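You operate a simulated robot arm through the tools that you are given. There is no shell and no other tool. Be economical: measure what you need, move in short steps, check, and stop when the job is done.

You run a simulated robot arm. Do the job below in one go: nothing can be reset, and whatever is moved stays where it is left.

JOB
Clamp the east junction box and take its black lid off.
Fine: clamp first; pull the cap off the lid, undo both its screws; lid and cap end on the bench.

The check looks at the end state, three seconds after you hand in, the way a careful person would. Anything else that was tipped, shoved, dropped, spilled or broken makes it a failure. A push-on lid holds only when it is set on centred and level and pressed home; a screw cap is set on level and turned clockwise until tight.

ROBOT AND FRAMES
A 7-joint arm with a two-finger parallel gripper, fixed in place. Base frame: the origin is at the foot of the arm, x ahead of it, y to its left, z up; the work surface is at about z = 0. Lengths are in m, angles in rad, forces in N, time in s.
With the tool pointing down near the work surface it reaches from about 0.22 to 0.58 m from the base axis. Its first joint turns from -1.152 to 1.152 rad. Payload 2.5 kg.
The TCP is the grasp point between the finger pads, 0.023 m short of the fingertips. In the tool frame z runs along the fingers and y along their closing line. The gripper opens to 0.094 m. The fingers are 0.038 m wide and 0.01 m thick; the gripper's body (0.054 by 0.096 m) begins 0.039 m behind the TCP.
Orientation is told as [roll, pitch, yaw] about the base's x, y, z axes, in that order, counted from this pose: with the fingers straight down and closing along the base's y, the tool's x points along the base's -x, its y along +y and its z along -z.

CONTROLS
- The arm moves only by the tool jog_arm. Its argument "deltas" is a list of rows, each a list of 2 entries, a list of its own where there are three numbers: the shift along the base's x, y, z in cm, then the turn, a rotation vector about the base's x, y, z in rad. In form: [[[tx, ty, tz], [ax, ay, az]], ...]. A call has 1 to 8 rows; each row shifts and turns the commanded pose from where the row before left it. "gripper" is the closure, from 0 (fully open) to 1 (shut), set as the call begins (left out, the last holds). A row lasts 0.2 s, in which the tool goes at most 0.05 m and 0.15 rad; a call with a longer step from one row to the next is refused whole, and so is a gripper value outside its range. Where a pose cannot be reached the arm comes as near as it can. A force on the tool above 60 N (or 10 N above the force at the start of the call, whichever is more), or a blocked arm, ends the call early, and 0.2 s more pass. The fingers move at their own pace (about 0.108 m/s each) and stop on an object; they squeeze with about 29 N. The grip force told is the motor's: it shows also when the fingers shut on nothing. Time passes only in rows, and 0.2 s behind the last, so rows that do not move let the fingers close. The reply holds the time, the measured pose of the TCP, the force on the tool along the base axes, the opening and the grip force, in the units named above and with some noise, with the torque about the TCP (base axes, N m) and any sound that the robot's microphone picked up.
- Cameras (640 x 400 px; columns grow to the right, rows downward): "scene" is fixed at [0.0723, -0.3892, 0.5485]; the picture's right is [1.00, 0.00, 0.00], its down [0.00, -0.55, -0.84] and it looks along [-0.00, 0.84, -0.55] (base axes); focal length 214 px, centre (320, 200). "wrist" rides on the gripper at [0.086, 0.016, -0.075] in the tool frame; the picture's right is [-0.18, 0.98, 0.00], its down [-0.58, -0.11, -0.81] and it looks along [-0.79, -0.15, 0.59] (tool axes); focal length 243 px, centre (320, 200). There is no depth. A picture from a camera that has moved, and an enlarged one, comes with that camera's place and axes in the base frame and with its lens.
- capture(camera): a new picture of that camera. It takes no simulated time.
- zoom(camera, box): a new picture of the part [left, top, right, bottom] of that camera's present view, enlarged. It takes no simulated time.
- job_done(): hands the job in; it is judged then, once.

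Go step by step. Nothing tells you positions but the pictures and the camera data: compare them with the known pose of the tool, close in by small moves and look again before you grip or let go. The budget is 120 turns and 64 pictures, counting those below and the enlarged ones. Unless the task says otherwise, let go and move clear before handing in, and close with one line.

The tools are called after ">>>" by a JSON object that holds its "op" and its "data". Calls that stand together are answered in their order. jog_arm: Moves the arm, as the interface text tells. Its arguments: {"type":"object","properties":{"deltas":{"type":"array"},"gripper":{"type":"number"}},"required":["deltas"]} The other tools are called the same way: capture (camera) takes a picture; zoom (camera, box) takes an enlarged picture of a part of a camera's view; job_done () hands the job in.

At the start:

```text
time_s: 0.0
position: [0.3442, 0.2063, 0.4153]
orientation: [-0.001, 0.001, 0.0]
ft_force: [-0.6, 0.2, 0.7]
torque: [-0.01, -0.03, -0.02]
gripper_width: 0.0941
finger_force: 0.1
```

scene: 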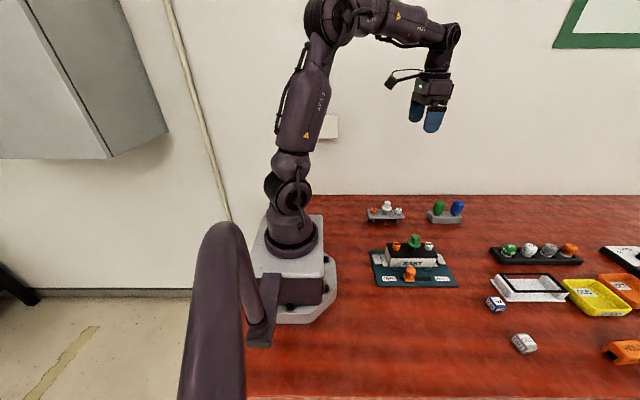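
wrist: 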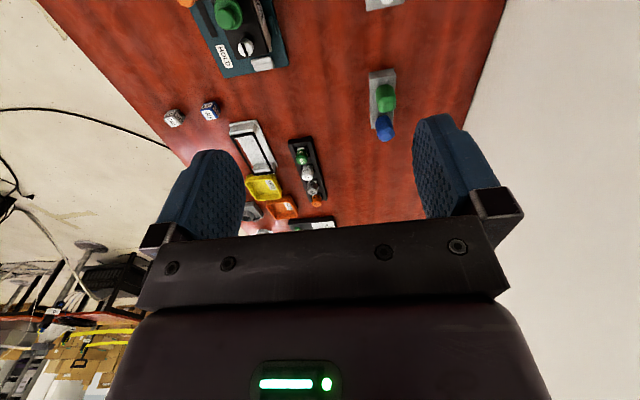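

I see a small box labelled EAST on a green plate near the arm, with a black lid, an orange screw on it and a green cap. I'll zoom in on it first.

>>> {"op": "zoom", "data": {"camera": "scene", "box": [350, 190, 480, 300]}}

>>> {"op": "zoom", "data": {"camera": "scene", "box": [470, 220, 640, 370]}}

>>> {"op": "zoom", "data": {"camera": "wrist", "box": [160, 0, 320, 100]}}

```text
3.64 times, centred on (415, 245) of scene
camera zoom: at [0.0723, -0.3892, 0.5485], right [1.0, 0.0, 0.0], down [0.0, -0.55, -0.84], along [0.0, 0.84, -0.55], focal length 780 px, centre (-26, 36)
```

zoom: 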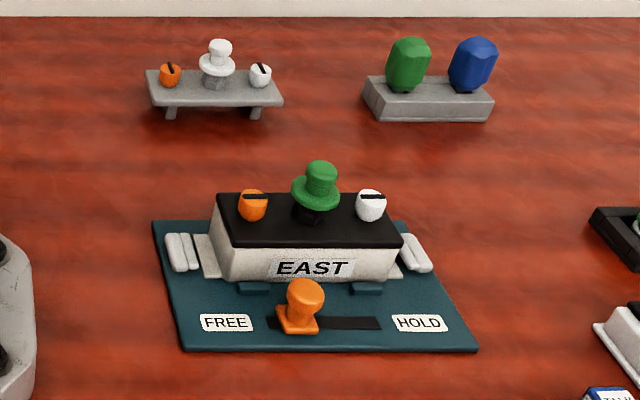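

```text
2.67 times, centred on (555, 295) of scene
camera zoom: at [0.0723, -0.3892, 0.5485], right [1.0, 0.0, 0.0], down [0.0, -0.55, -0.84], along [0.0, 0.84, -0.55], focal length 572 px, centre (-307, -53)
```

zoom: 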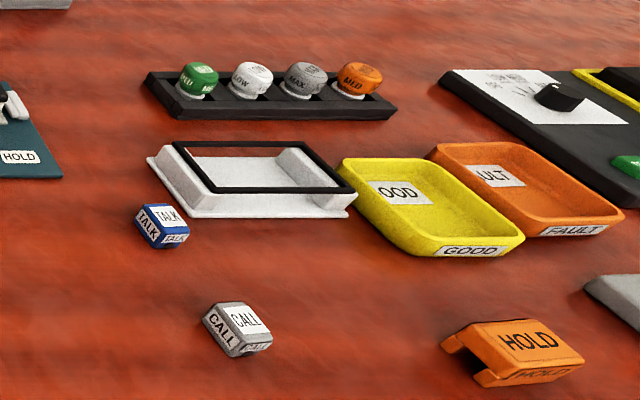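

```text
4.00 times, centred on (240, 50) of wrist
camera zoom: at [0.2574, 0.2229, 0.4915], right [0.18, 0.98, 0.0], down [0.58, -0.11, 0.81], along [0.79, -0.15, -0.59], focal length 970 px, centre (640, 800)
```

zoom: 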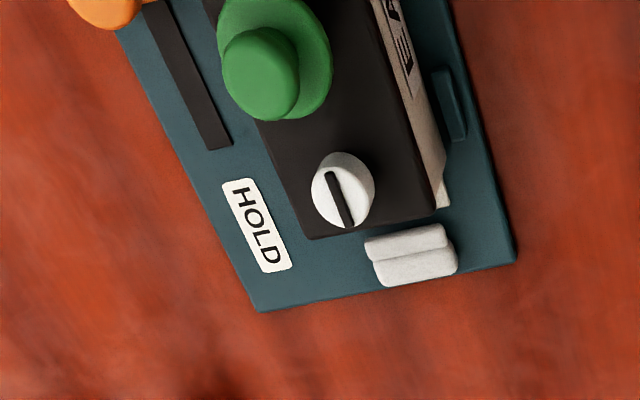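

The orange slider on the plate is the clamp. Its slot runs from FREE to HOLD at about y=0.014, and the knob is now near x=0.328. The lid top is at about z=0.052, centred near (0.356, 0.085). I'll turn the gripper to close along x and move over the knob while still high.

>>> {"op": "jog_arm", "data": {"deltas": [[[0, -2.4, -2], [0, 0, 0.149]], [[0, -2.4, -2], [0, 0, 0.149]], [[0, -2.4, -2], [0, 0, 0.149]], [[0, -2.4, -2], [0, 0, 0.149]], [[0, -2.4, -2], [0, 0, 0.149]], [[0, -2.4, -2], [0, 0, 0.149]], [[0, -2.4, -2], [0, 0, 0.149]], [[0, -2.4, -2], [0, 0, 0.149]]]}}

>>> {"op": "jog_arm", "data": {"deltas": [[[-0.4, 0, 0], [0, 0, 0.126]], [[-0.4, 0, 0], [0, 0, 0.126]], [[-0.4, 0, 0], [0, 0, 0.127]], [[-0.4, 0, 0], [0, 0, 0]], [[0, 0, 0], [0, 0, 0]]]}}

>>> {"op": "capture", "data": {"camera": "wrist"}}

>>> {"op": "capture", "data": {"camera": "scene"}}

```text
time_s: 1.8
position: [0.3434, 0.0139, 0.2555]
orientation: [0.0, 0.001, 1.194]
ft_force: [0.5, -0.1, 0.7]
torque: [0.0, -0.04, 0.01]
gripper_width: 0.0943
finger_force: 0.0
```

```text
time_s: 3.0
position: [0.3282, 0.015, 0.2564]
orientation: [0.0, -0.001, 1.572]
ft_force: [0.5, 0.7, 0.3]
torque: [0.04, -0.01, -0.03]
gripper_width: 0.0939
finger_force: 0.1
```

```text
58 pictures are left
camera wrist: at [0.3121, -0.0718, 0.331], right [-0.98, 0.18, 0.0], down [0.11, 0.58, 0.81], along [0.15, 0.79, -0.59], focal length 243 px, centre (320, 200)
```

wrist: 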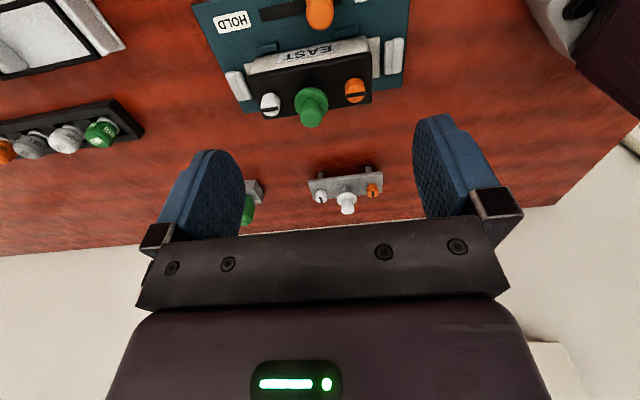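

```text
57 pictures are left
```

scene: 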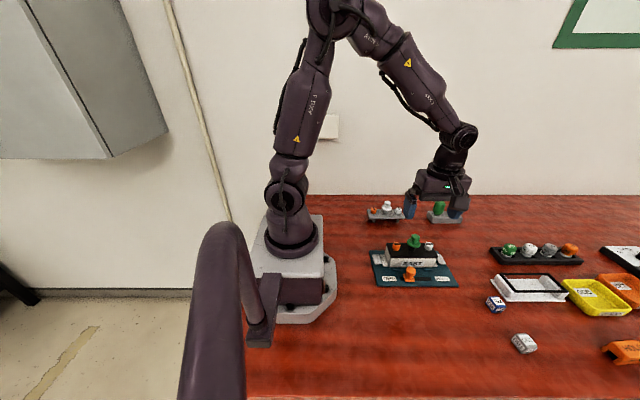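

The knob reads about (0.329, 0.010) from both cameras. I'll descend to z≈0.13 and look again.

>>> {"op": "jog_arm", "data": {"deltas": [[[0, -0.1, -4], [0, 0, 0]], [[0, -0.1, -4], [0, 0, 0]], [[0, -0.1, -4], [0, 0, 0]], [[0, 0, 0], [0, 0, 0]]]}}

>>> {"op": "capture", "data": {"camera": "wrist"}}

>>> {"op": "zoom", "data": {"camera": "scene", "box": [350, 190, 480, 300]}}

```text
time_s: 4.0
position: [0.3321, 0.0112, 0.1346]
orientation: [0.0, -0.001, 1.571]
ft_force: [0.0, -0.5, 0.2]
torque: [-0.03, -0.01, -0.01]
gripper_width: 0.0938
finger_force: 0.0
```

```text
56 pictures are left
camera wrist: at [0.3151, -0.0746, 0.2109], right [-0.98, 0.18, 0.0], down [0.11, 0.58, 0.81], along [0.15, 0.79, -0.59], focal length 243 px, centre (320, 200)
```

wrist: 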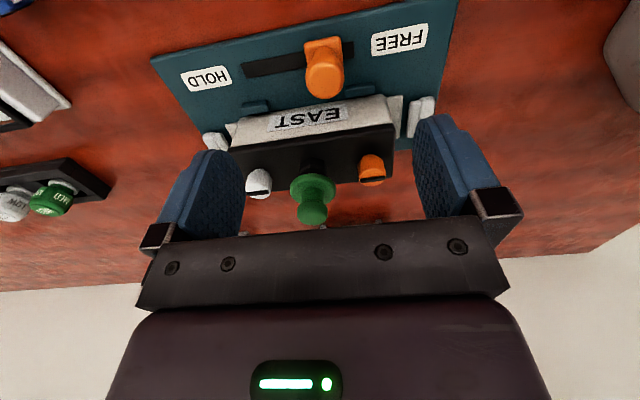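

```text
3.64 times, centred on (415, 245) of scene
camera zoom: at [0.0723, -0.3892, 0.5485], right [1.0, 0.0, 0.0], down [0.0, -0.55, -0.84], along [0.0, 0.84, -0.55], focal length 780 px, centre (-26, 36)
```

zoom: 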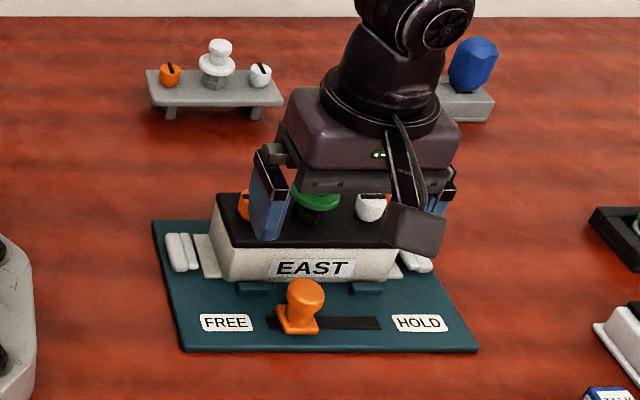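

The knob sits at about (0.330, 0.010), and its top is near z=0.056. I'll descend around it and close gently.

>>> {"op": "jog_arm", "data": {"deltas": [[[0, 0, -3], [0, 0, 0]], [[-0.1, 0, -3], [0, 0, 0]], [[-0.1, 0, -2], [0, 0, 0]], [[0, 0, 0], [0, 0, 0]]]}}

>>> {"op": "capture", "data": {"camera": "wrist"}}

>>> {"op": "zoom", "data": {"camera": "scene", "box": [350, 190, 480, 300]}}

```text
time_s: 5.0
position: [0.3277, 0.0094, 0.0569]
orientation: [-0.001, -0.001, 1.57]
ft_force: [-0.2, 0.0, -0.7]
torque: [-0.01, 0.01, 0.03]
gripper_width: 0.0941
finger_force: 0.0
```

```text
54 pictures are left
camera wrist: at [0.3106, -0.0769, 0.1313], right [-0.98, 0.18, 0.0], down [0.11, 0.58, 0.81], along [0.15, 0.79, -0.59], focal length 243 px, centre (320, 200)
```

wrist: 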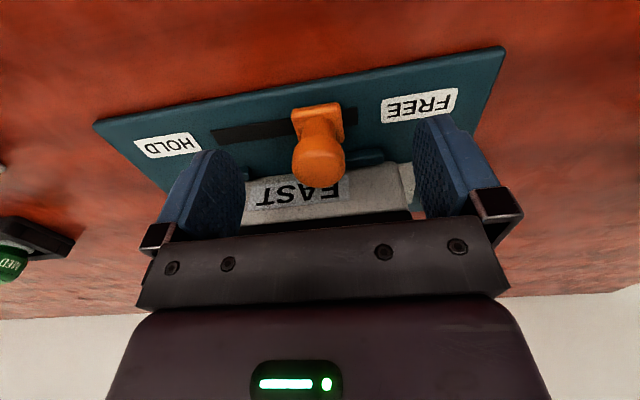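

```text
3.64 times, centred on (415, 245) of scene
camera zoom: at [0.0723, -0.3892, 0.5485], right [1.0, 0.0, 0.0], down [0.0, -0.55, -0.84], along [0.0, 0.84, -0.55], focal length 780 px, centre (-26, 36)
```

zoom: 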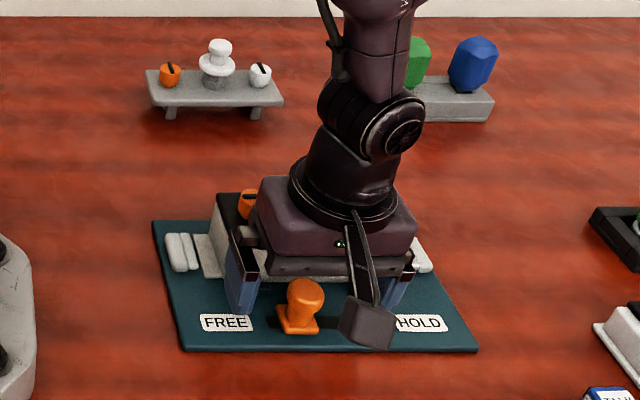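

The knob is between the fingers, so I'll close on it.

>>> {"op": "jog_arm", "data": {"deltas": [[[0, 0, -0.3], [0, 0, 0]], [[0, 0, 0], [0, 0, 0]], [[0, 0, 0], [0, 0, 0]], [[0, 0, 0], [0, 0, 0]]], "gripper": 1}}

>>> {"op": "capture", "data": {"camera": "wrist"}}

```text
time_s: 6.0
position: [0.3277, 0.0102, 0.0526]
orientation: [-0.003, 0.0, 1.57]
ft_force: [11.4, -0.6, -15.0]
torque: [0.18, 0.13, -0.16]
gripper_width: 0.0264
finger_force: 45.3
```

```text
52 pictures are left
camera wrist: at [0.311, -0.0766, 0.1283], right [-0.98, 0.18, 0.0], down [0.11, 0.58, 0.81], along [0.15, 0.79, -0.59], focal length 243 px, centre (320, 200)
```

wrist: 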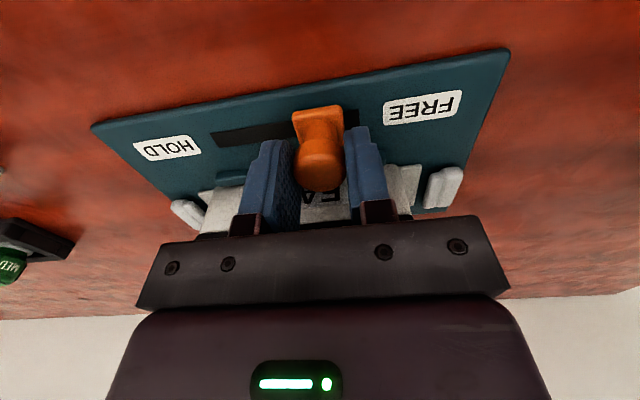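

The fingers are gripping the knob at 26 mm. Now I'll slide it +x towards HOLD.

>>> {"op": "jog_arm", "data": {"deltas": [[[0.7, 0, 0], [0, 0, 0]], [[0.7, 0, 0], [0, 0, 0]], [[0.7, 0, 0], [0, 0, 0]], [[0.7, 0, 0], [0, 0, 0]], [[0, 0, 0], [0, 0, 0]]]}}

```text
time_s: 7.2
position: [0.3548, 0.01, 0.0538]
orientation: [0.001, 0.0, 1.57]
ft_force: [-0.1, -12.0, -10.9]
torque: [-0.36, -0.12, 0.28]
gripper_width: 0.0269
finger_force: 45.1
```

>>> {"op": "zoom", "data": {"camera": "scene", "box": [350, 190, 480, 300]}}

>>> {"op": "jog_arm", "data": {"deltas": [[[0.6, 0, 0], [0, 0, 0]], [[0.6, 0, 0], [0, 0, 0]], [[0.6, 0, 0], [0, 0, 0]], [[0.6, 0, 0], [0, 0, 0]], [[0, 0, 0], [0, 0, 0]]]}}

>>> {"op": "zoom", "data": {"camera": "scene", "box": [350, 190, 480, 300]}}

```text
3.64 times, centred on (415, 245) of scene
camera zoom: at [0.0724, -0.3892, 0.5485], right [1.0, 0.0, 0.0], down [0.0, -0.55, -0.84], along [0.0, 0.84, -0.55], focal length 780 px, centre (-26, 36)
```

zoom: 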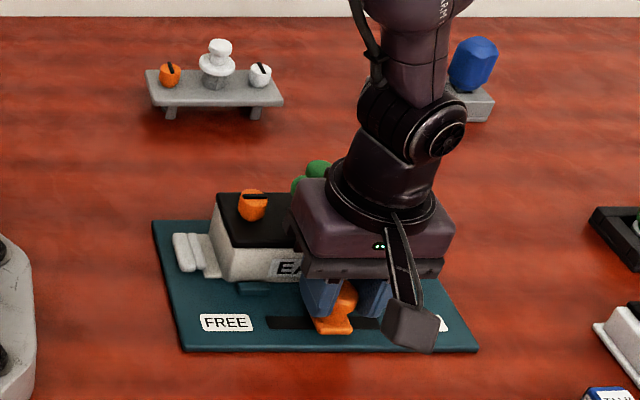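

```text
time_s: 8.4
position: [0.3721, 0.009, 0.0527]
orientation: [0.021, 0.006, 1.572]
ft_force: [-41.7, -17.5, 34.8]
torque: [-0.18, 0.09, 0.09]
gripper_width: 0.0269
finger_force: 45.1
```

```text
3.64 times, centred on (415, 245) of scene
camera zoom: at [0.0722, -0.3892, 0.5485], right [1.0, 0.0, 0.0], down [0.0, -0.55, -0.84], along [0.0, 0.84, -0.55], focal length 780 px, centre (-26, 36)
```

zoom: 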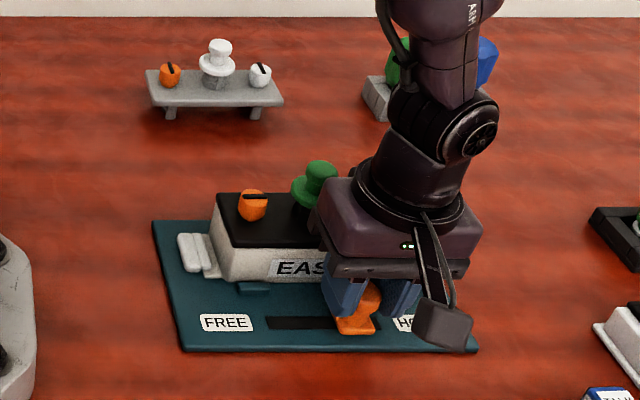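

The slider has moved about 45 mm to the end of the slot, and the force is rising. I'll give it a small extra push to confirm it has stopped, then relax and open.

>>> {"op": "jog_arm", "data": {"deltas": [[[0.2, 0, 0], [0, 0, 0]], [[0, 0, 0], [0, 0, 0]]]}}

>>> {"op": "jog_arm", "data": {"deltas": [[[-0.5, 0, 0], [0, 0, 0]], [[-0.3, 0, 0], [0, 0, 0]], [[0, 0, 0], [0, 0, 0]]]}}

```text
time_s: 9.0
position: [0.3729, 0.0109, 0.0525]
orientation: [0.025, 0.006, 1.572]
ft_force: [-48.1, -16.3, 33.0]
torque: [-0.09, 0.2, 0.08]
gripper_width: 0.0267
finger_force: 45.4
```

```text
time_s: 9.8
position: [0.3722, 0.01, 0.0519]
orientation: [0.001, 0.0, 1.568]
ft_force: [-1.6, -14.6, -35.2]
torque: [-0.1, -0.2, 0.04]
gripper_width: 0.0266
finger_force: 45.0
```

It has hit a hard stop. I'll release and rise straight up.

>>> {"op": "jog_arm", "data": {"deltas": [[[0, 0, 0], [0, 0, 0]], [[0, 0, 0], [0, 0, 0]], [[0, 0, 0], [0, 0, 0]], [[0, 0, 2], [0, 0, 0]], [[0, 0, 4], [0, 0, 0]], [[0, 0, 4], [0, 0, 0]], [[0, -4, 4], [0, 0, 0]], [[0, -2, 0], [0, 0, 0]]], "gripper": 0.45}}

>>> {"op": "zoom", "data": {"camera": "wrist", "box": [120, 0, 520, 250]}}

>>> {"op": "zoom", "data": {"camera": "scene", "box": [350, 190, 480, 300]}}

```text
refused: row 7 steps farther than a row can; nothing moved
```

```text
1.60 times, centred on (320, 125) of wrist
camera zoom: at [0.3554, -0.0755, 0.1274], right [-0.98, 0.19, 0.0], down [0.11, 0.58, 0.81], along [0.15, 0.79, -0.59], focal length 388 px, centre (320, 320)
```

zoom: 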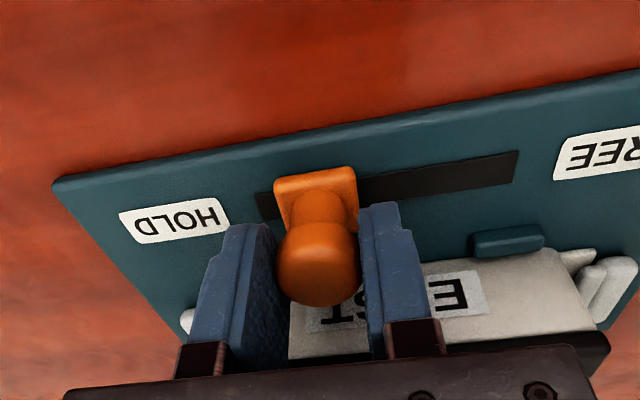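

```text
3.64 times, centred on (415, 245) of scene
camera zoom: at [0.0725, -0.3892, 0.5485], right [1.0, 0.0, 0.0], down [0.0, -0.55, -0.84], along [0.0, 0.84, -0.55], focal length 780 px, centre (-26, 36)
```

zoom: 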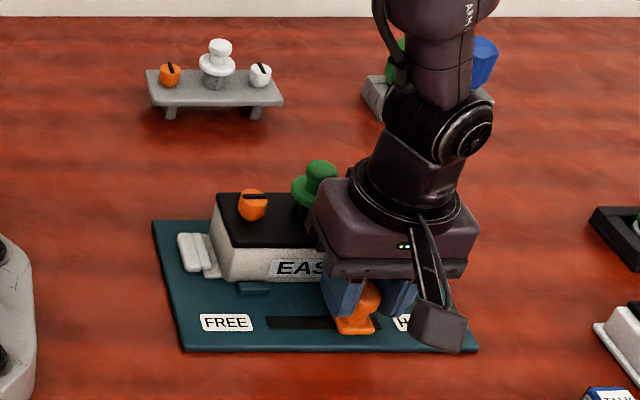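

The slider is at its stop, next to HOLD. The last call was refused because one step was too long, so I'll resend it with shorter steps.

>>> {"op": "jog_arm", "data": {"deltas": [[[0, 0, 0], [0, 0, 0]], [[0, 0, 0], [0, 0, 0]], [[0, 0, 0], [0, 0, 0]], [[0, 0, 2], [0, 0, 0]], [[0, 0, 4], [0, 0, 0]], [[0, 0, 4], [0, 0, 0]], [[0, -3, 3], [0, 0, 0]], [[0, -2, 0], [0, 0, 0]]], "gripper": 0.4}}

>>> {"op": "zoom", "data": {"camera": "wrist", "box": [120, 0, 520, 250]}}

>>> {"op": "zoom", "data": {"camera": "scene", "box": [350, 190, 480, 300]}}

```text
time_s: 11.6
position: [0.3726, -0.0376, 0.1854]
orientation: [0.0, 0.001, 1.57]
ft_force: [0.5, 0.2, -0.4]
torque: [0.01, -0.03, 0.0]
gripper_width: 0.0563
finger_force: 0.0
```

```text
1.60 times, centred on (320, 125) of wrist
camera zoom: at [0.3556, -0.125, 0.2604], right [-0.98, 0.18, 0.0], down [0.11, 0.58, 0.81], along [0.15, 0.79, -0.59], focal length 388 px, centre (320, 320)
```

zoom: 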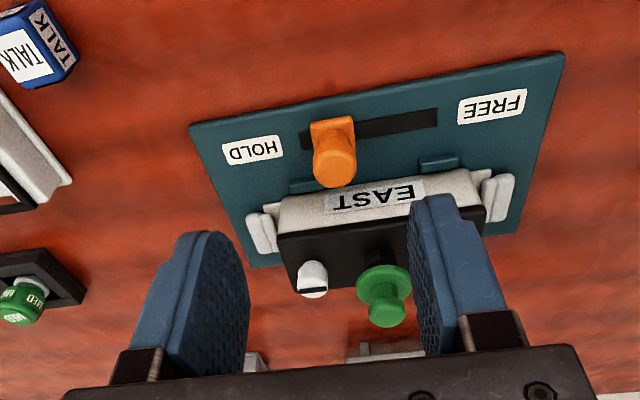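

```text
3.64 times, centred on (415, 245) of scene
camera zoom: at [0.0723, -0.3892, 0.5485], right [1.0, 0.0, 0.0], down [0.0, -0.55, -0.84], along [0.0, 0.84, -0.55], focal length 780 px, centre (-26, 36)
```

zoom: 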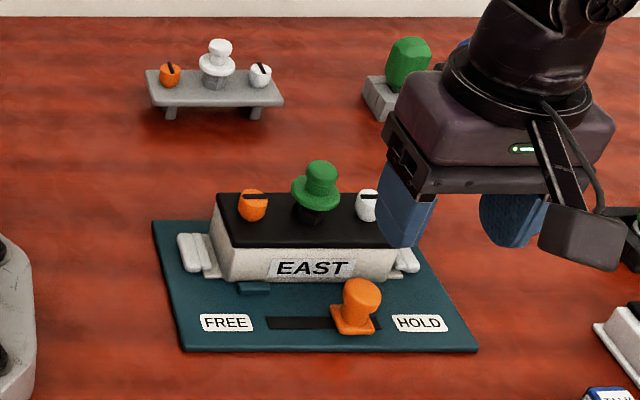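

The clamp jaws are closed on the box. Next I'll turn to yaw 0 so the view along +x gives me y for the cap and screws accurately.

>>> {"op": "jog_arm", "data": {"deltas": [[[-1.3, 1.5, 0.5], [0, 0, -0.149]], [[-1.3, 1.5, 0.5], [0, 0, -0.149]], [[-1.3, 1.5, 0.5], [0, 0, -0.149]], [[-1.3, 1.5, 0.5], [0, 0, -0.149]], [[-1.3, 1.5, 0.0], [0, 0, -0.149]], [[-1.3, 1.5, 0], [0, 0, -0.149]], [[-1.3, 1.5, 0], [0, 0, -0.149]], [[-1.3, 1.5, 0], [0, 0, -0.149]]], "gripper": 0}}

>>> {"op": "jog_arm", "data": {"deltas": [[[0, 0, 0], [0, 0, -0.126]], [[0, 0, 0], [0, 0, -0.126]], [[0, 0, 0], [0, 0, -0.127]], [[0, 0, 0], [0, 0, 0]]]}}

>>> {"op": "capture", "data": {"camera": "wrist"}}

```text
time_s: 13.4
position: [0.2704, 0.0818, 0.2028]
orientation: [0.001, 0.001, 0.374]
ft_force: [0.8, 0.2, -0.4]
torque: [0.0, 0.0, 0.02]
gripper_width: 0.0937
finger_force: 0.0
```

```text
time_s: 14.4
position: [0.2679, 0.0808, 0.2032]
orientation: [0.001, 0.0, -0.003]
ft_force: [0.5, 0.3, 0.2]
torque: [0.02, -0.02, 0.01]
gripper_width: 0.0943
finger_force: 0.0
```

```text
45 pictures are left
camera wrist: at [0.1814, 0.098, 0.2783], right [0.19, 0.98, 0.0], down [0.58, -0.11, 0.81], along [0.79, -0.15, -0.59], focal length 243 px, centre (320, 200)
```

wrist: 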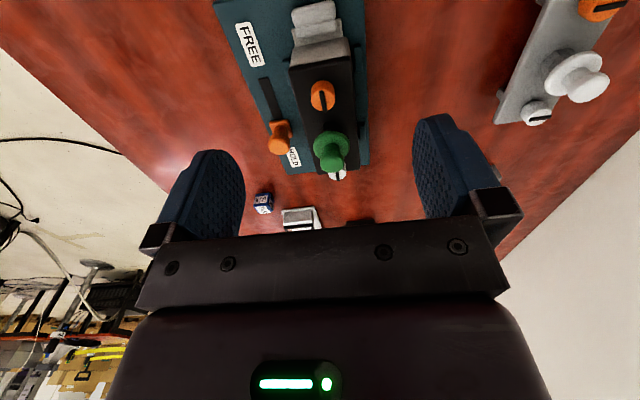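

Combining both views, with y from the yaw-0 view and x from the yaw-90 and scene views, I get:
- **Cap:** at (0.350, 0.079), with its top at about z=0.115 and its flange at about z=0.09.
- **Screws:** at x≈0.301 and x≈0.400, with tops at about z=0.083.

I'll move above the cap and check.

>>> {"op": "jog_arm", "data": {"deltas": [[[4, 0, 0], [0, 0, 0]], [[4.2, -0.1, -1], [0, 0, 0]], [[0, 0, -2.8], [0, 0, 0]], [[0, 0, 0], [0, 0, 0]]]}}

>>> {"op": "capture", "data": {"camera": "wrist"}}

>>> {"op": "zoom", "data": {"camera": "scene", "box": [350, 190, 480, 300]}}

```text
time_s: 15.4
position: [0.3507, 0.0813, 0.166]
orientation: [0.0, 0.0, -0.002]
ft_force: [0.2, -0.4, 0.1]
torque: [0.0, 0.0, -0.01]
gripper_width: 0.094
finger_force: 0.1
```

```text
44 pictures are left
camera wrist: at [0.2642, 0.0972, 0.2409], right [0.19, 0.98, 0.0], down [0.58, -0.11, 0.81], along [0.79, -0.15, -0.59], focal length 243 px, centre (320, 200)
```

wrist: 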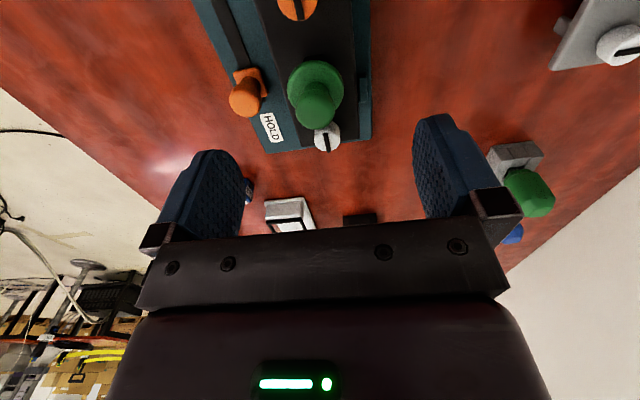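

```text
3.64 times, centred on (415, 245) of scene
camera zoom: at [0.0724, -0.3892, 0.5485], right [1.0, 0.0, 0.0], down [0.0, -0.55, -0.84], along [0.0, 0.84, -0.55], focal length 780 px, centre (-26, 36)
```

zoom: 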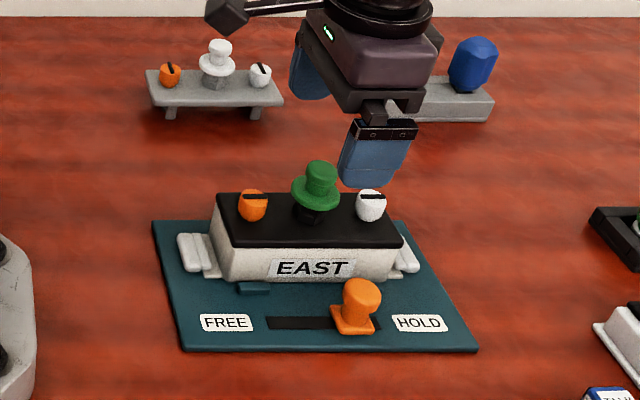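

The estimate holds: the cap is at about (0.349, 0.079). I'll lower until the tips are just above the flange.

>>> {"op": "jog_arm", "data": {"deltas": [[[-0.1, -0.2, -2.5], [0, 0, 0]], [[0, 0, -1.8], [0, 0, 0]], [[0, 0, 0], [0, 0, 0]]]}}

>>> {"op": "capture", "data": {"camera": "wrist"}}

>>> {"op": "zoom", "data": {"camera": "scene", "box": [380, 210, 450, 260]}}

```text
time_s: 16.2
position: [0.3505, 0.079, 0.1229]
orientation: [-0.001, 0.002, -0.001]
ft_force: [-0.3, -0.3, 0.5]
torque: [-0.01, -0.01, 0.0]
gripper_width: 0.0942
finger_force: 0.1
```

```text
42 pictures are left
camera wrist: at [0.2631, 0.0951, 0.1979], right [0.18, 0.98, 0.0], down [0.58, -0.11, 0.81], along [0.79, -0.15, -0.59], focal length 243 px, centre (320, 200)
```

wrist: 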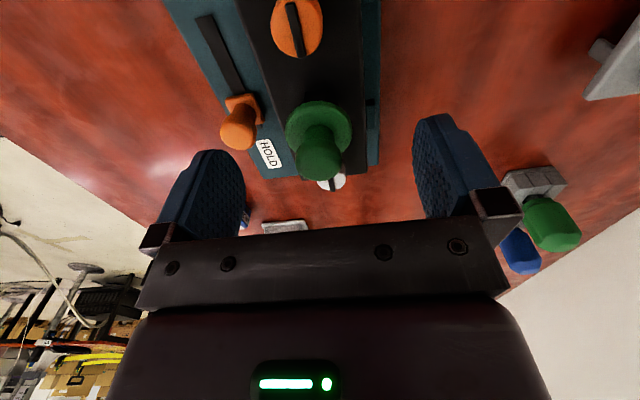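

```text
8.00 times, centred on (415, 235) of scene
camera zoom: at [0.0723, -0.3892, 0.5485], right [1.0, 0.0, 0.0], down [0.0, -0.55, -0.84], along [0.0, 0.84, -0.55], focal length 1716 px, centre (-440, -80)
```

zoom: 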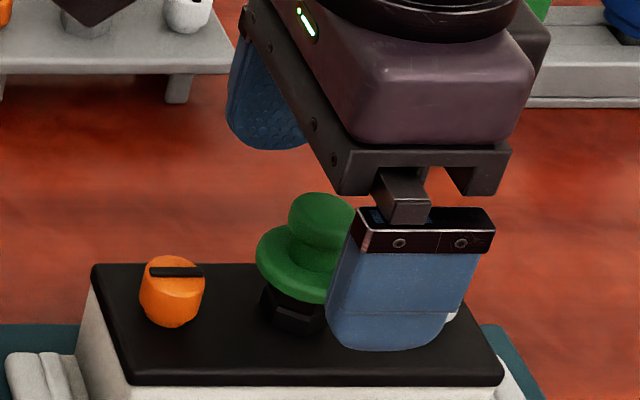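

The cap is centred between the fingers in y, and x needs about −3 mm. I'll lower 5 mm and close on the cap's knob.

>>> {"op": "jog_arm", "data": {"deltas": [[[-0.3, 0, -0.5], [0, 0, 0]], [[0, 0, 0], [0, 0, 0]]]}}

>>> {"op": "jog_arm", "data": {"deltas": [[[0, 0, 0], [0, 0, 0]], [[0, 0, 0], [0, 0, 0]], [[0, 0, 0], [0, 0, 0]], [[0, 0, 0], [0, 0, 0]]], "gripper": 1}}

>>> {"op": "capture", "data": {"camera": "wrist"}}

>>> {"op": "zoom", "data": {"camera": "scene", "box": [380, 210, 450, 260]}}

```text
time_s: 16.8
position: [0.3461, 0.0799, 0.1173]
orientation: [-0.001, -0.001, -0.001]
ft_force: [0.0, 0.8, 0.7]
torque: [0.01, 0.02, 0.02]
gripper_width: 0.0941
finger_force: 0.0
```

```text
time_s: 17.8
position: [0.3476, 0.0783, 0.1178]
orientation: [0.0, 0.0, -0.001]
ft_force: [0.2, 0.2, -0.6]
torque: [0.02, -0.03, -0.01]
gripper_width: 0.0222
finger_force: 29.2
```

```text
40 pictures are left
camera wrist: at [0.26, 0.0954, 0.1928], right [0.18, 0.98, 0.0], down [0.58, -0.11, 0.81], along [0.79, -0.15, -0.59], focal length 243 px, centre (320, 200)
```

wrist: 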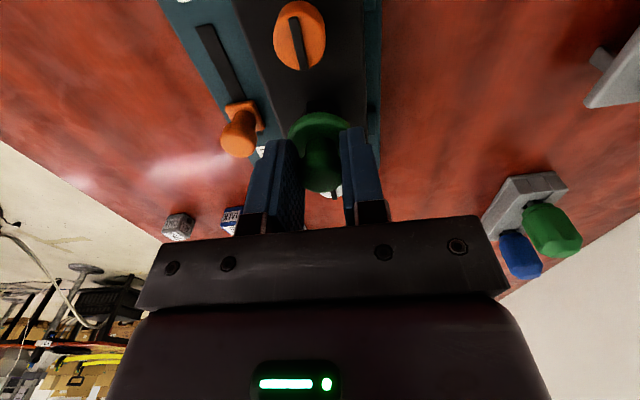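

```text
8.00 times, centred on (415, 235) of scene
camera zoom: at [0.0723, -0.3892, 0.5485], right [1.0, 0.0, 0.0], down [0.0, -0.55, -0.84], along [0.0, 0.84, -0.55], focal length 1716 px, centre (-440, -80)
```

zoom: 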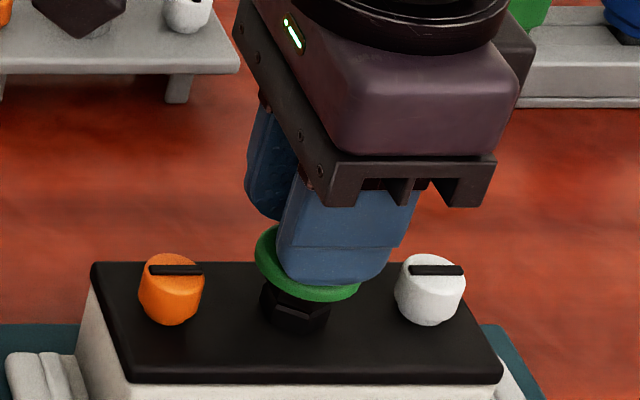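

The cap's knob is gripped at 22 mm. Now I'll pull straight up slowly.

>>> {"op": "jog_arm", "data": {"deltas": [[[0, 0, 0.3], [0, 0, 0]], [[0, 0, 0.3], [0, 0, 0]], [[0, 0, 0.3], [0, 0, 0]], [[0, 0, 0.3], [0, 0, 0]], [[0, 0, 0], [0, 0, 0]]]}}

>>> {"op": "zoom", "data": {"camera": "scene", "box": [380, 210, 450, 260]}}

```text
time_s: 19.0
position: [0.3463, 0.0786, 0.1296]
orientation: [0.0, -0.001, 0.0]
ft_force: [-0.5, 0.0, -0.2]
torque: [-0.01, 0.0, -0.01]
gripper_width: 0.0223
finger_force: 28.6
heard: snap
```

```text
8.00 times, centred on (415, 235) of scene
camera zoom: at [0.0723, -0.3892, 0.5485], right [1.0, 0.0, 0.0], down [0.0, -0.55, -0.84], along [0.0, 0.84, -0.55], focal length 1716 px, centre (-440, -80)
```

zoom: 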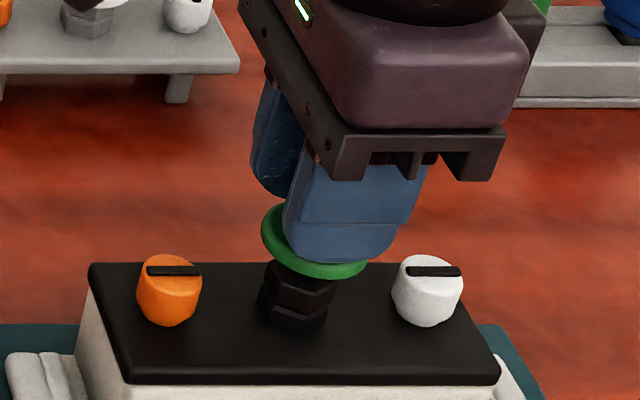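

A snap sounded and the cap came free. I'll lift it higher and look at its underside.

>>> {"op": "jog_arm", "data": {"deltas": [[[0, 0, 2], [0, 0, 0]], [[0, 0, 3], [0, 0, 0]], [[0, -1, 3], [0, 0, 0]], [[0, -3, 0], [0, 0, 0]], [[0, 0, 0], [0, 0, 0]]]}}

>>> {"op": "zoom", "data": {"camera": "scene", "box": [350, 170, 480, 280]}}

```text
time_s: 20.2
position: [0.3463, 0.0383, 0.21]
orientation: [0.0, 0.0, 0.0]
ft_force: [0.6, 0.2, -0.8]
torque: [0.0, -0.04, 0.0]
gripper_width: 0.0224
finger_force: 29.2
```

```text
3.64 times, centred on (415, 225) of scene
camera zoom: at [0.0723, -0.3892, 0.5485], right [1.0, 0.0, 0.0], down [0.0, -0.55, -0.84], along [0.0, 0.84, -0.55], focal length 780 px, centre (-26, 109)
```

zoom: 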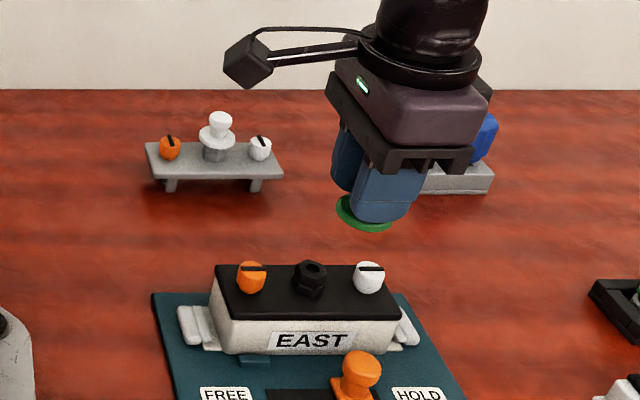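

>>> {"op": "zoom", "data": {"camera": "scene", "box": [405, 180, 455, 215]}}

```text
11.43 times, centred on (430, 198) of scene
camera zoom: at [0.0723, -0.3892, 0.5485], right [1.0, 0.0, 0.0], down [0.0, -0.55, -0.84], along [0.0, 0.84, -0.55], focal length 2451 px, centre (-937, 229)
```

zoom: 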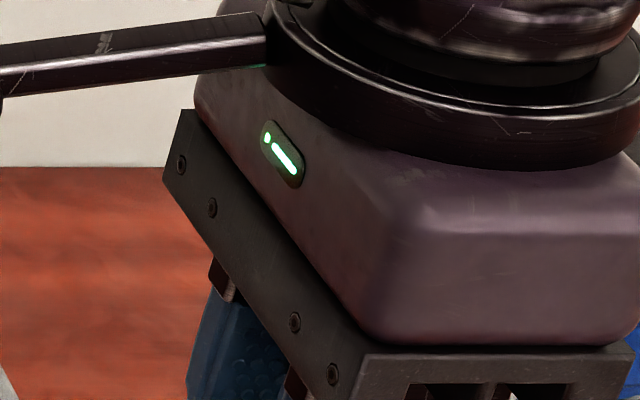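

The nut-like boss stays on the lid. I'll carry the cap to a clear bench spot in front of the plate, near (0.27, −0.10).

>>> {"op": "jog_arm", "data": {"deltas": [[[-2, -3.4, 0], [0, 0, 0]], [[-2, -3.4, 0], [0, 0, 0]], [[-2, -3.4, 0], [0, 0, 0]], [[-1.6, -3.4, -2], [0, 0, 0]], [[0, 0, -4], [0, 0, 0]], [[0, 0, -4], [0, 0, 0]], [[0, 0, 0], [0, 0, 0]]]}}

>>> {"op": "zoom", "data": {"camera": "scene", "box": [340, 260, 440, 330]}}

```text
time_s: 21.8
position: [0.2712, -0.0988, 0.1076]
orientation: [0.0, 0.001, 0.0]
ft_force: [0.6, -0.1, -0.1]
torque: [0.03, 0.01, 0.0]
gripper_width: 0.0225
finger_force: 28.6
```

```text
5.71 times, centred on (390, 295) of scene
camera zoom: at [0.0723, -0.3892, 0.5485], right [1.0, 0.0, 0.0], down [0.0, -0.55, -0.84], along [0.0, 0.84, -0.55], focal length 1226 px, centre (-80, -343)
```

zoom: 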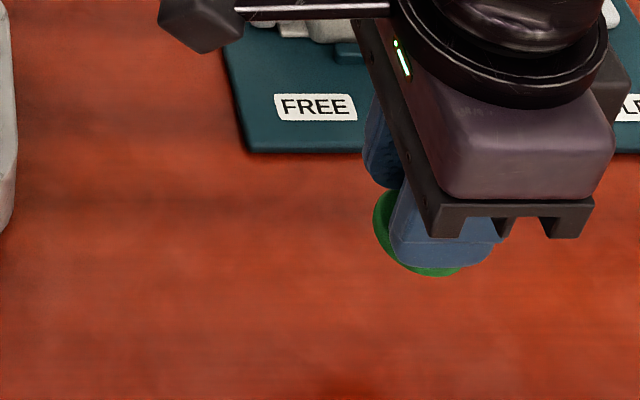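

I'll lower in small steps and watch for contact.

>>> {"op": "jog_arm", "data": {"deltas": [[[0, 0, -2.5], [0, 0, 0]], [[0, 0, -1.5], [0, 0, 0]], [[0, 0, -0.5], [0, 0, 0]], [[0, 0, 0], [0, 0, 0]]]}}

>>> {"op": "zoom", "data": {"camera": "scene", "box": [340, 260, 440, 330]}}

```text
time_s: 22.8
position: [0.2713, -0.0981, 0.0634]
orientation: [-0.001, 0.0, 0.0]
ft_force: [-0.6, -0.5, -0.5]
torque: [-0.01, -0.01, -0.03]
gripper_width: 0.0223
finger_force: 29.0
```

```text
5.71 times, centred on (390, 295) of scene
camera zoom: at [0.0723, -0.3892, 0.5485], right [1.0, 0.0, 0.0], down [0.0, -0.55, -0.84], along [0.0, 0.84, -0.55], focal length 1226 px, centre (-80, -343)
```

zoom: 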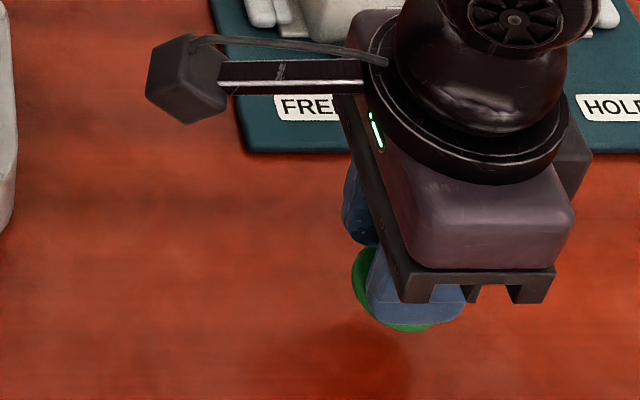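

>>> {"op": "jog_arm", "data": {"deltas": [[[0, 0, -0.5], [0, 0, 0]], [[0, 0, -0.5], [0, 0, 0]], [[0, 0, 0], [0, 0, 0]]]}}

>>> {"op": "jog_arm", "data": {"deltas": [[[0, 0, -0.3], [0, 0, 0]], [[0, 0, -0.2], [0, 0, 0]], [[0, 0, 0], [0, 0, 0]]]}}

```text
time_s: 23.6
position: [0.2709, -0.0965, 0.0546]
orientation: [0.001, 0.0, -0.003]
ft_force: [-0.3, 0.3, 0.3]
torque: [0.02, 0.02, -0.01]
gripper_width: 0.0221
finger_force: 28.4
```

```text
time_s: 24.4
position: [0.2708, -0.0975, 0.0498]
orientation: [0.0, -0.001, 0.001]
ft_force: [0.3, 0.9, -0.3]
torque: [-0.01, 0.03, 0.0]
gripper_width: 0.0225
finger_force: 29.4
```

>>> {"op": "jog_arm", "data": {"deltas": [[[0, 0, -0.3], [0, 0, 0]], [[0, 0, 0], [0, 0, 0]]]}}

>>> {"op": "jog_arm", "data": {"deltas": [[[0, 0, -0.3], [0, 0, 0]], [[0, 0, 0], [0, 0, 0]]]}}

>>> {"op": "zoom", "data": {"camera": "scene", "box": [340, 260, 440, 330]}}

```text
time_s: 25.0
position: [0.2705, -0.0965, 0.0455]
orientation: [0.0, 0.0, 0.0]
ft_force: [0.4, -0.8, 0.8]
torque: [-0.03, 0.01, 0.03]
gripper_width: 0.0223
finger_force: 29.0
```

```text
time_s: 25.6
position: [0.2702, -0.0972, 0.044]
orientation: [0.001, 0.001, 0.0]
ft_force: [0.2, -0.4, 0.2]
torque: [0.02, -0.02, 0.02]
gripper_width: 0.0225
finger_force: 28.6
```

```text
5.71 times, centred on (390, 295) of scene
camera zoom: at [0.0723, -0.3892, 0.5485], right [1.0, 0.0, 0.0], down [0.0, -0.55, -0.84], along [0.0, 0.84, -0.55], focal length 1226 px, centre (-80, -343)
```

zoom: 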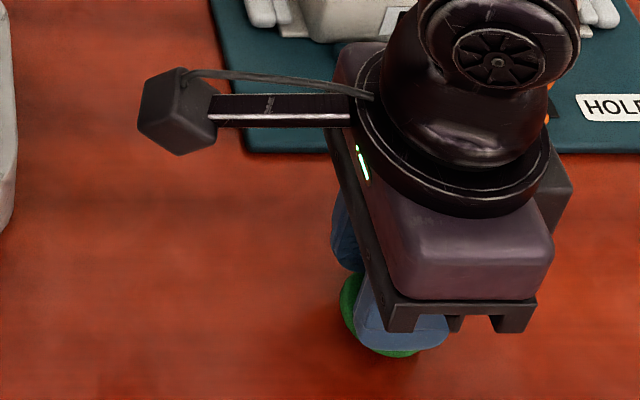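

There's no contact yet, with the tips at about 21 mm. I'll keep lowering.

>>> {"op": "jog_arm", "data": {"deltas": [[[0, 0, -0.3], [0, 0, 0]], [[0, 0, 0], [0, 0, 0]]]}}

>>> {"op": "jog_arm", "data": {"deltas": [[[0, 0, -0.3], [0, 0, 0]], [[0, 0, 0], [0, 0, 0]]]}}

>>> {"op": "jog_arm", "data": {"deltas": [[[0, 0, -0.2], [0, 0, 0]], [[0, 0, 0], [0, 0, 0]]]}}

```text
time_s: 26.2
position: [0.2706, -0.0968, 0.0405]
orientation: [0.0, 0.001, 0.0]
ft_force: [-0.6, 0.3, 0.6]
torque: [-0.01, 0.0, 0.01]
gripper_width: 0.0224
finger_force: 28.8
```

```text
time_s: 26.8
position: [0.2706, -0.0979, 0.0367]
orientation: [-0.001, 0.0, -0.002]
ft_force: [0.6, -0.1, -0.6]
torque: [0.0, -0.03, 0.02]
gripper_width: 0.0221
finger_force: 28.7
```

```text
time_s: 27.4
position: [0.27, -0.097, 0.035]
orientation: [-0.002, 0.0, -0.001]
ft_force: [-1.1, 0.1, 2.8]
torque: [-0.01, 0.02, 0.0]
gripper_width: 0.0227
finger_force: 29.5
```

Contact shows at about 3 N. I'll open, rise and check the cap.

>>> {"op": "jog_arm", "data": {"deltas": [[[0, 0, 0], [0, 0, 0]], [[0, 0, 0], [0, 0, 0]], [[0, 0, 2], [0, 0, 0]], [[0, 0, 4], [0, 0, 0]], [[0, 0, 4], [0, 0, 0]], [[0, 3, 3], [0, 0, 0]], [[0, 3, 3], [0, 0, 0]], [[0, 3, 0], [0, 0, 0]]], "gripper": 0.2}}

>>> {"op": "zoom", "data": {"camera": "scene", "box": [340, 210, 480, 330]}}

```text
time_s: 29.2
position: [0.2692, -0.0068, 0.1944]
orientation: [0.002, -0.001, -0.001]
ft_force: [0.5, 0.2, 0.3]
torque: [-0.01, -0.01, 0.02]
gripper_width: 0.0751
finger_force: 0.2
```

```text
3.33 times, centred on (410, 270) of scene
camera zoom: at [0.0723, -0.3892, 0.5485], right [1.0, 0.0, 0.0], down [0.0, -0.55, -0.84], along [0.0, 0.84, -0.55], focal length 715 px, centre (20, -33)
```

zoom: 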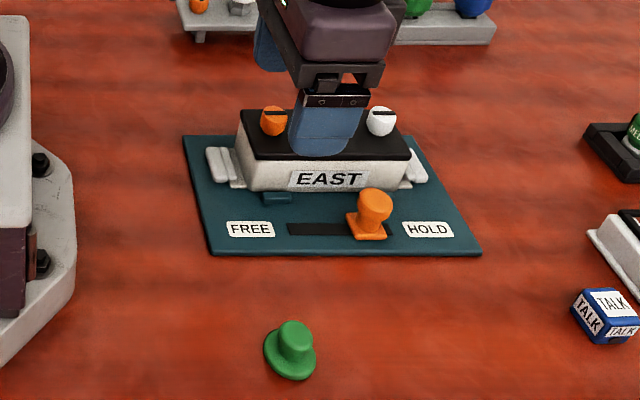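

The cap stands upright on the bench. Next is the orange screw at about (0.300, 0.079). I'll go above it, pre-rotated to yaw −1.35 for a long counter-clockwise stroke.

>>> {"op": "jog_arm", "data": {"deltas": [[[0.4, 1.1, 0], [0, 0, -0.149]], [[0.4, 1.1, 0], [0, 0, -0.149]], [[0.4, 1.1, 0], [0, 0, -0.149]], [[0.4, 1.1, 0], [0, 0, -0.149]], [[0.4, 1.1, 0], [0, 0, -0.149]], [[0.4, 1.1, 0], [0, 0, -0.149]], [[0.4, 1.1, 0], [0, 0, -0.149]], [[0.2, 0.8, 0], [0, 0, -0.149]]], "gripper": 0.35}}

>>> {"op": "jog_arm", "data": {"deltas": [[[0, 0, -2], [0, 0, -0.149]], [[0, 0, -2], [0, 0, 0]], [[0, 0, -1.4], [0, 0, 0]], [[0, 0, 0], [0, 0, 0]]]}}

>>> {"op": "capture", "data": {"camera": "wrist"}}

>>> {"op": "zoom", "data": {"camera": "scene", "box": [370, 210, 450, 260]}}

```text
time_s: 31.0
position: [0.2992, 0.0779, 0.1954]
orientation: [0.002, 0.0, -1.195]
ft_force: [-1.2, 0.2, 0.2]
torque: [0.01, 0.0, -0.02]
gripper_width: 0.061
finger_force: 0.0
```

```text
time_s: 32.0
position: [0.3001, 0.079, 0.1413]
orientation: [0.0, 0.001, -1.342]
ft_force: [0.0, 0.3, 0.5]
torque: [0.0, -0.02, 0.03]
gripper_width: 0.0611
finger_force: 0.1
```

```text
31 pictures are left
camera wrist: at [0.2964, 0.1661, 0.216], right [1.0, 0.04, 0.0], down [0.03, -0.59, 0.81], along [0.03, -0.81, -0.59], focal length 243 px, centre (320, 200)
```

wrist: 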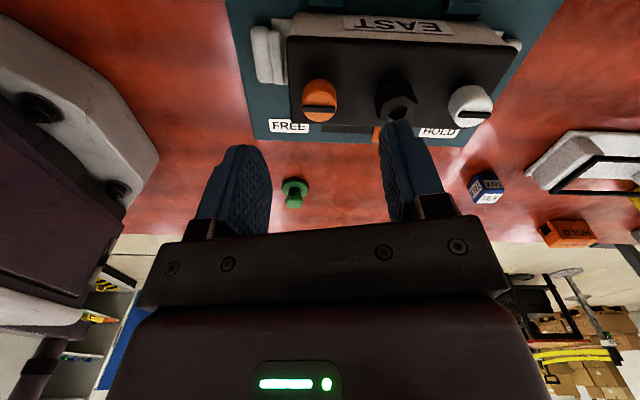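

```text
8.00 times, centred on (410, 235) of scene
camera zoom: at [0.0723, -0.3892, 0.5485], right [1.0, 0.0, 0.0], down [0.0, -0.55, -0.84], along [0.0, 0.84, -0.55], focal length 1716 px, centre (-400, -80)
```

zoom: 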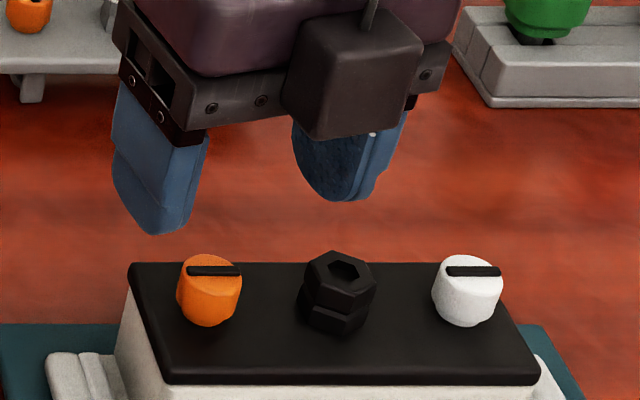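

Both screws are at y≈0.080, with orange at x≈0.299 and white near 0.394. The hex boss at x≈0.346 is close, so I'll descend with a narrow opening and the fingers aligned along x (yaw −1.55).

>>> {"op": "jog_arm", "data": {"deltas": [[[-0.1, 0.1, 0], [0, 0, -0.12]], [[0, 0, -1.5], [0, 0, -0.09]], [[0, 0, -1.5], [0, 0, 0]], [[0, 0, 0], [0, 0, 0]]], "gripper": 0.63}}

>>> {"op": "capture", "data": {"camera": "wrist"}}

>>> {"op": "zoom", "data": {"camera": "scene", "box": [370, 210, 450, 260]}}

```text
time_s: 33.0
position: [0.299, 0.0791, 0.1097]
orientation: [-0.001, 0.002, -1.554]
ft_force: [-0.7, 0.0, 0.9]
torque: [0.0, 0.03, 0.0]
gripper_width: 0.0349
finger_force: 0.0
```

```text
29 pictures are left
camera wrist: at [0.3132, 0.1654, 0.1855], right [0.99, -0.17, 0.0], down [-0.1, -0.58, 0.81], along [-0.13, -0.8, -0.59], focal length 243 px, centre (320, 200)
```

wrist: 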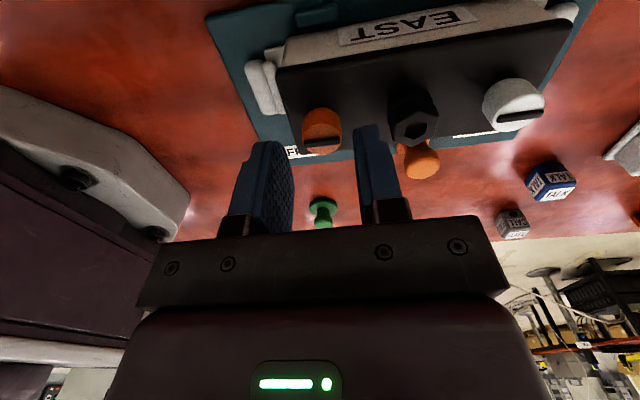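

```text
8.00 times, centred on (410, 235) of scene
camera zoom: at [0.0723, -0.3892, 0.5485], right [1.0, 0.0, 0.0], down [0.0, -0.55, -0.84], along [0.0, 0.84, -0.55], focal length 1716 px, centre (-400, -80)
```

zoom: 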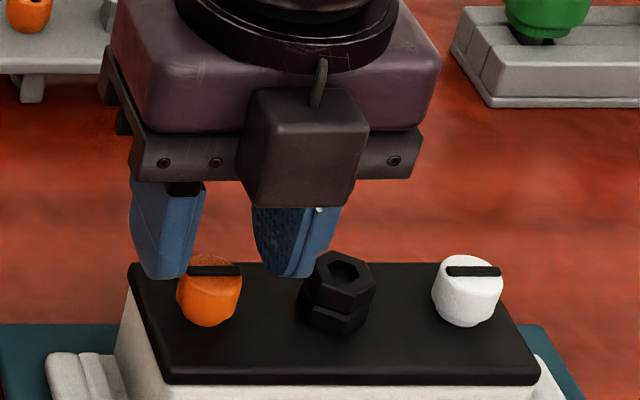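

>>> {"op": "zoom", "data": {"camera": "scene", "box": [380, 225, 420, 250]}}

>>> {"op": "zoom", "data": {"camera": "wrist", "box": [220, 80, 420, 205]}}

```text
16.00 times, centred on (400, 238) of scene
camera zoom: at [0.0723, -0.3892, 0.5485], right [1.0, 0.0, 0.0], down [0.0, -0.55, -0.84], along [0.0, 0.84, -0.55], focal length 3432 px, centre (-960, -400)
```

zoom: 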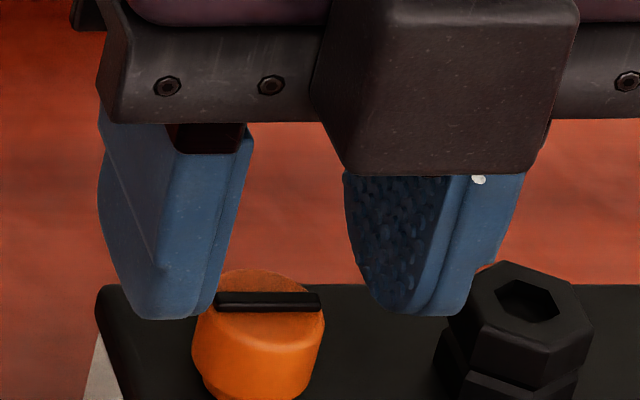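

```text
3.20 times, centred on (320, 142) of wrist
camera zoom: at [0.3132, 0.1654, 0.1855], right [0.99, -0.17, 0.0], down [-0.1, -0.58, 0.81], along [-0.13, -0.8, -0.59], focal length 776 px, centre (320, 384)
```

zoom: 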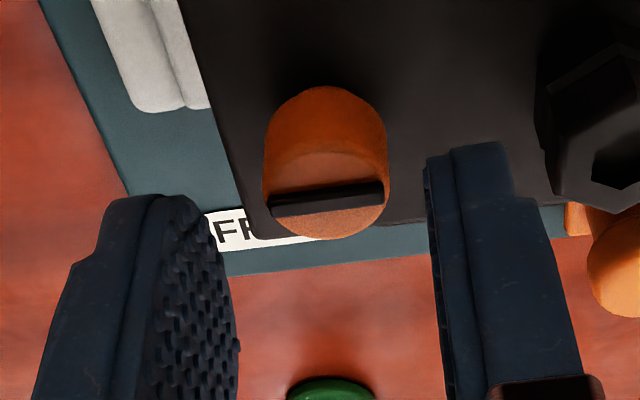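

The x estimates from the two cameras differ by a few millimetres. Instead I'll approach at yaw 0 with the fingers opening along y, where a wide opening is safe, and let the grip centre itself.

>>> {"op": "jog_arm", "data": {"deltas": [[[0, 0.2, 1.5], [0, 0, 0.149]], [[-0.1, 0, 0], [0, 0, 0.149]], [[0, 0, 0], [0, 0, 0.149]], [[0, 0, 0], [0, 0, 0.149]], [[0, 0, 0], [0, 0, 0.149]], [[0, 0, 0], [0, 0, 0.149]], [[0, 0, 0], [0, 0, 0.149]], [[0, 0, 0], [0, 0, 0.149]]], "gripper": 0.4}}

>>> {"op": "jog_arm", "data": {"deltas": [[[0, 0, 0], [0, 0, 0.149]], [[0, 0, 0], [0, 0, 0.149]], [[0, 0, -1], [0, 0, 0.06]], [[0, 0, 0], [0, 0, 0]]]}}

>>> {"op": "zoom", "data": {"camera": "scene", "box": [370, 210, 450, 260]}}

>>> {"op": "zoom", "data": {"camera": "wrist", "box": [160, 20, 480, 220]}}

```text
time_s: 34.8
position: [0.2972, 0.0794, 0.126]
orientation: [0.0, 0.0, -0.357]
ft_force: [0.7, 0.5, 0.6]
torque: [-0.01, 0.0, 0.02]
gripper_width: 0.0563
finger_force: 0.0
```

```text
time_s: 35.8
position: [0.2977, 0.0808, 0.1164]
orientation: [0.0, 0.001, 0.0]
ft_force: [0.7, -0.6, -0.4]
torque: [0.02, 0.03, -0.02]
gripper_width: 0.0562
finger_force: 0.0
```

```text
8.00 times, centred on (410, 235) of scene
camera zoom: at [0.0723, -0.3892, 0.5485], right [1.0, 0.0, 0.0], down [0.0, -0.55, -0.84], along [0.0, 0.84, -0.55], focal length 1716 px, centre (-400, -80)
```

zoom: 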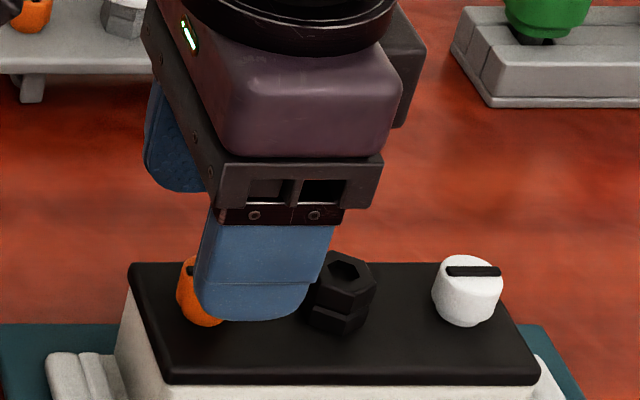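

```text
2.00 times, centred on (320, 120) of wrist
camera zoom: at [0.2113, 0.0966, 0.191], right [0.18, 0.98, 0.0], down [0.58, -0.11, 0.81], along [0.79, -0.15, -0.59], focal length 485 px, centre (320, 360)
```

zoom: 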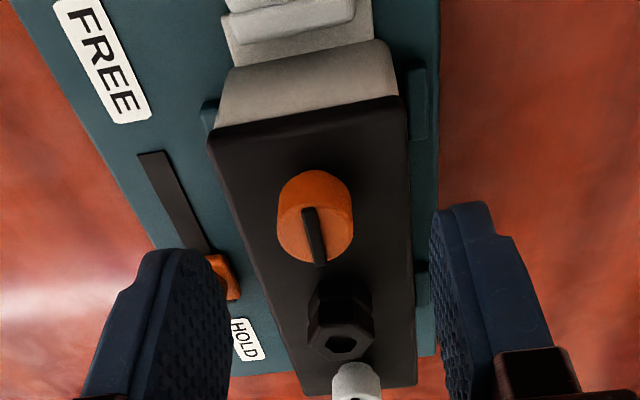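

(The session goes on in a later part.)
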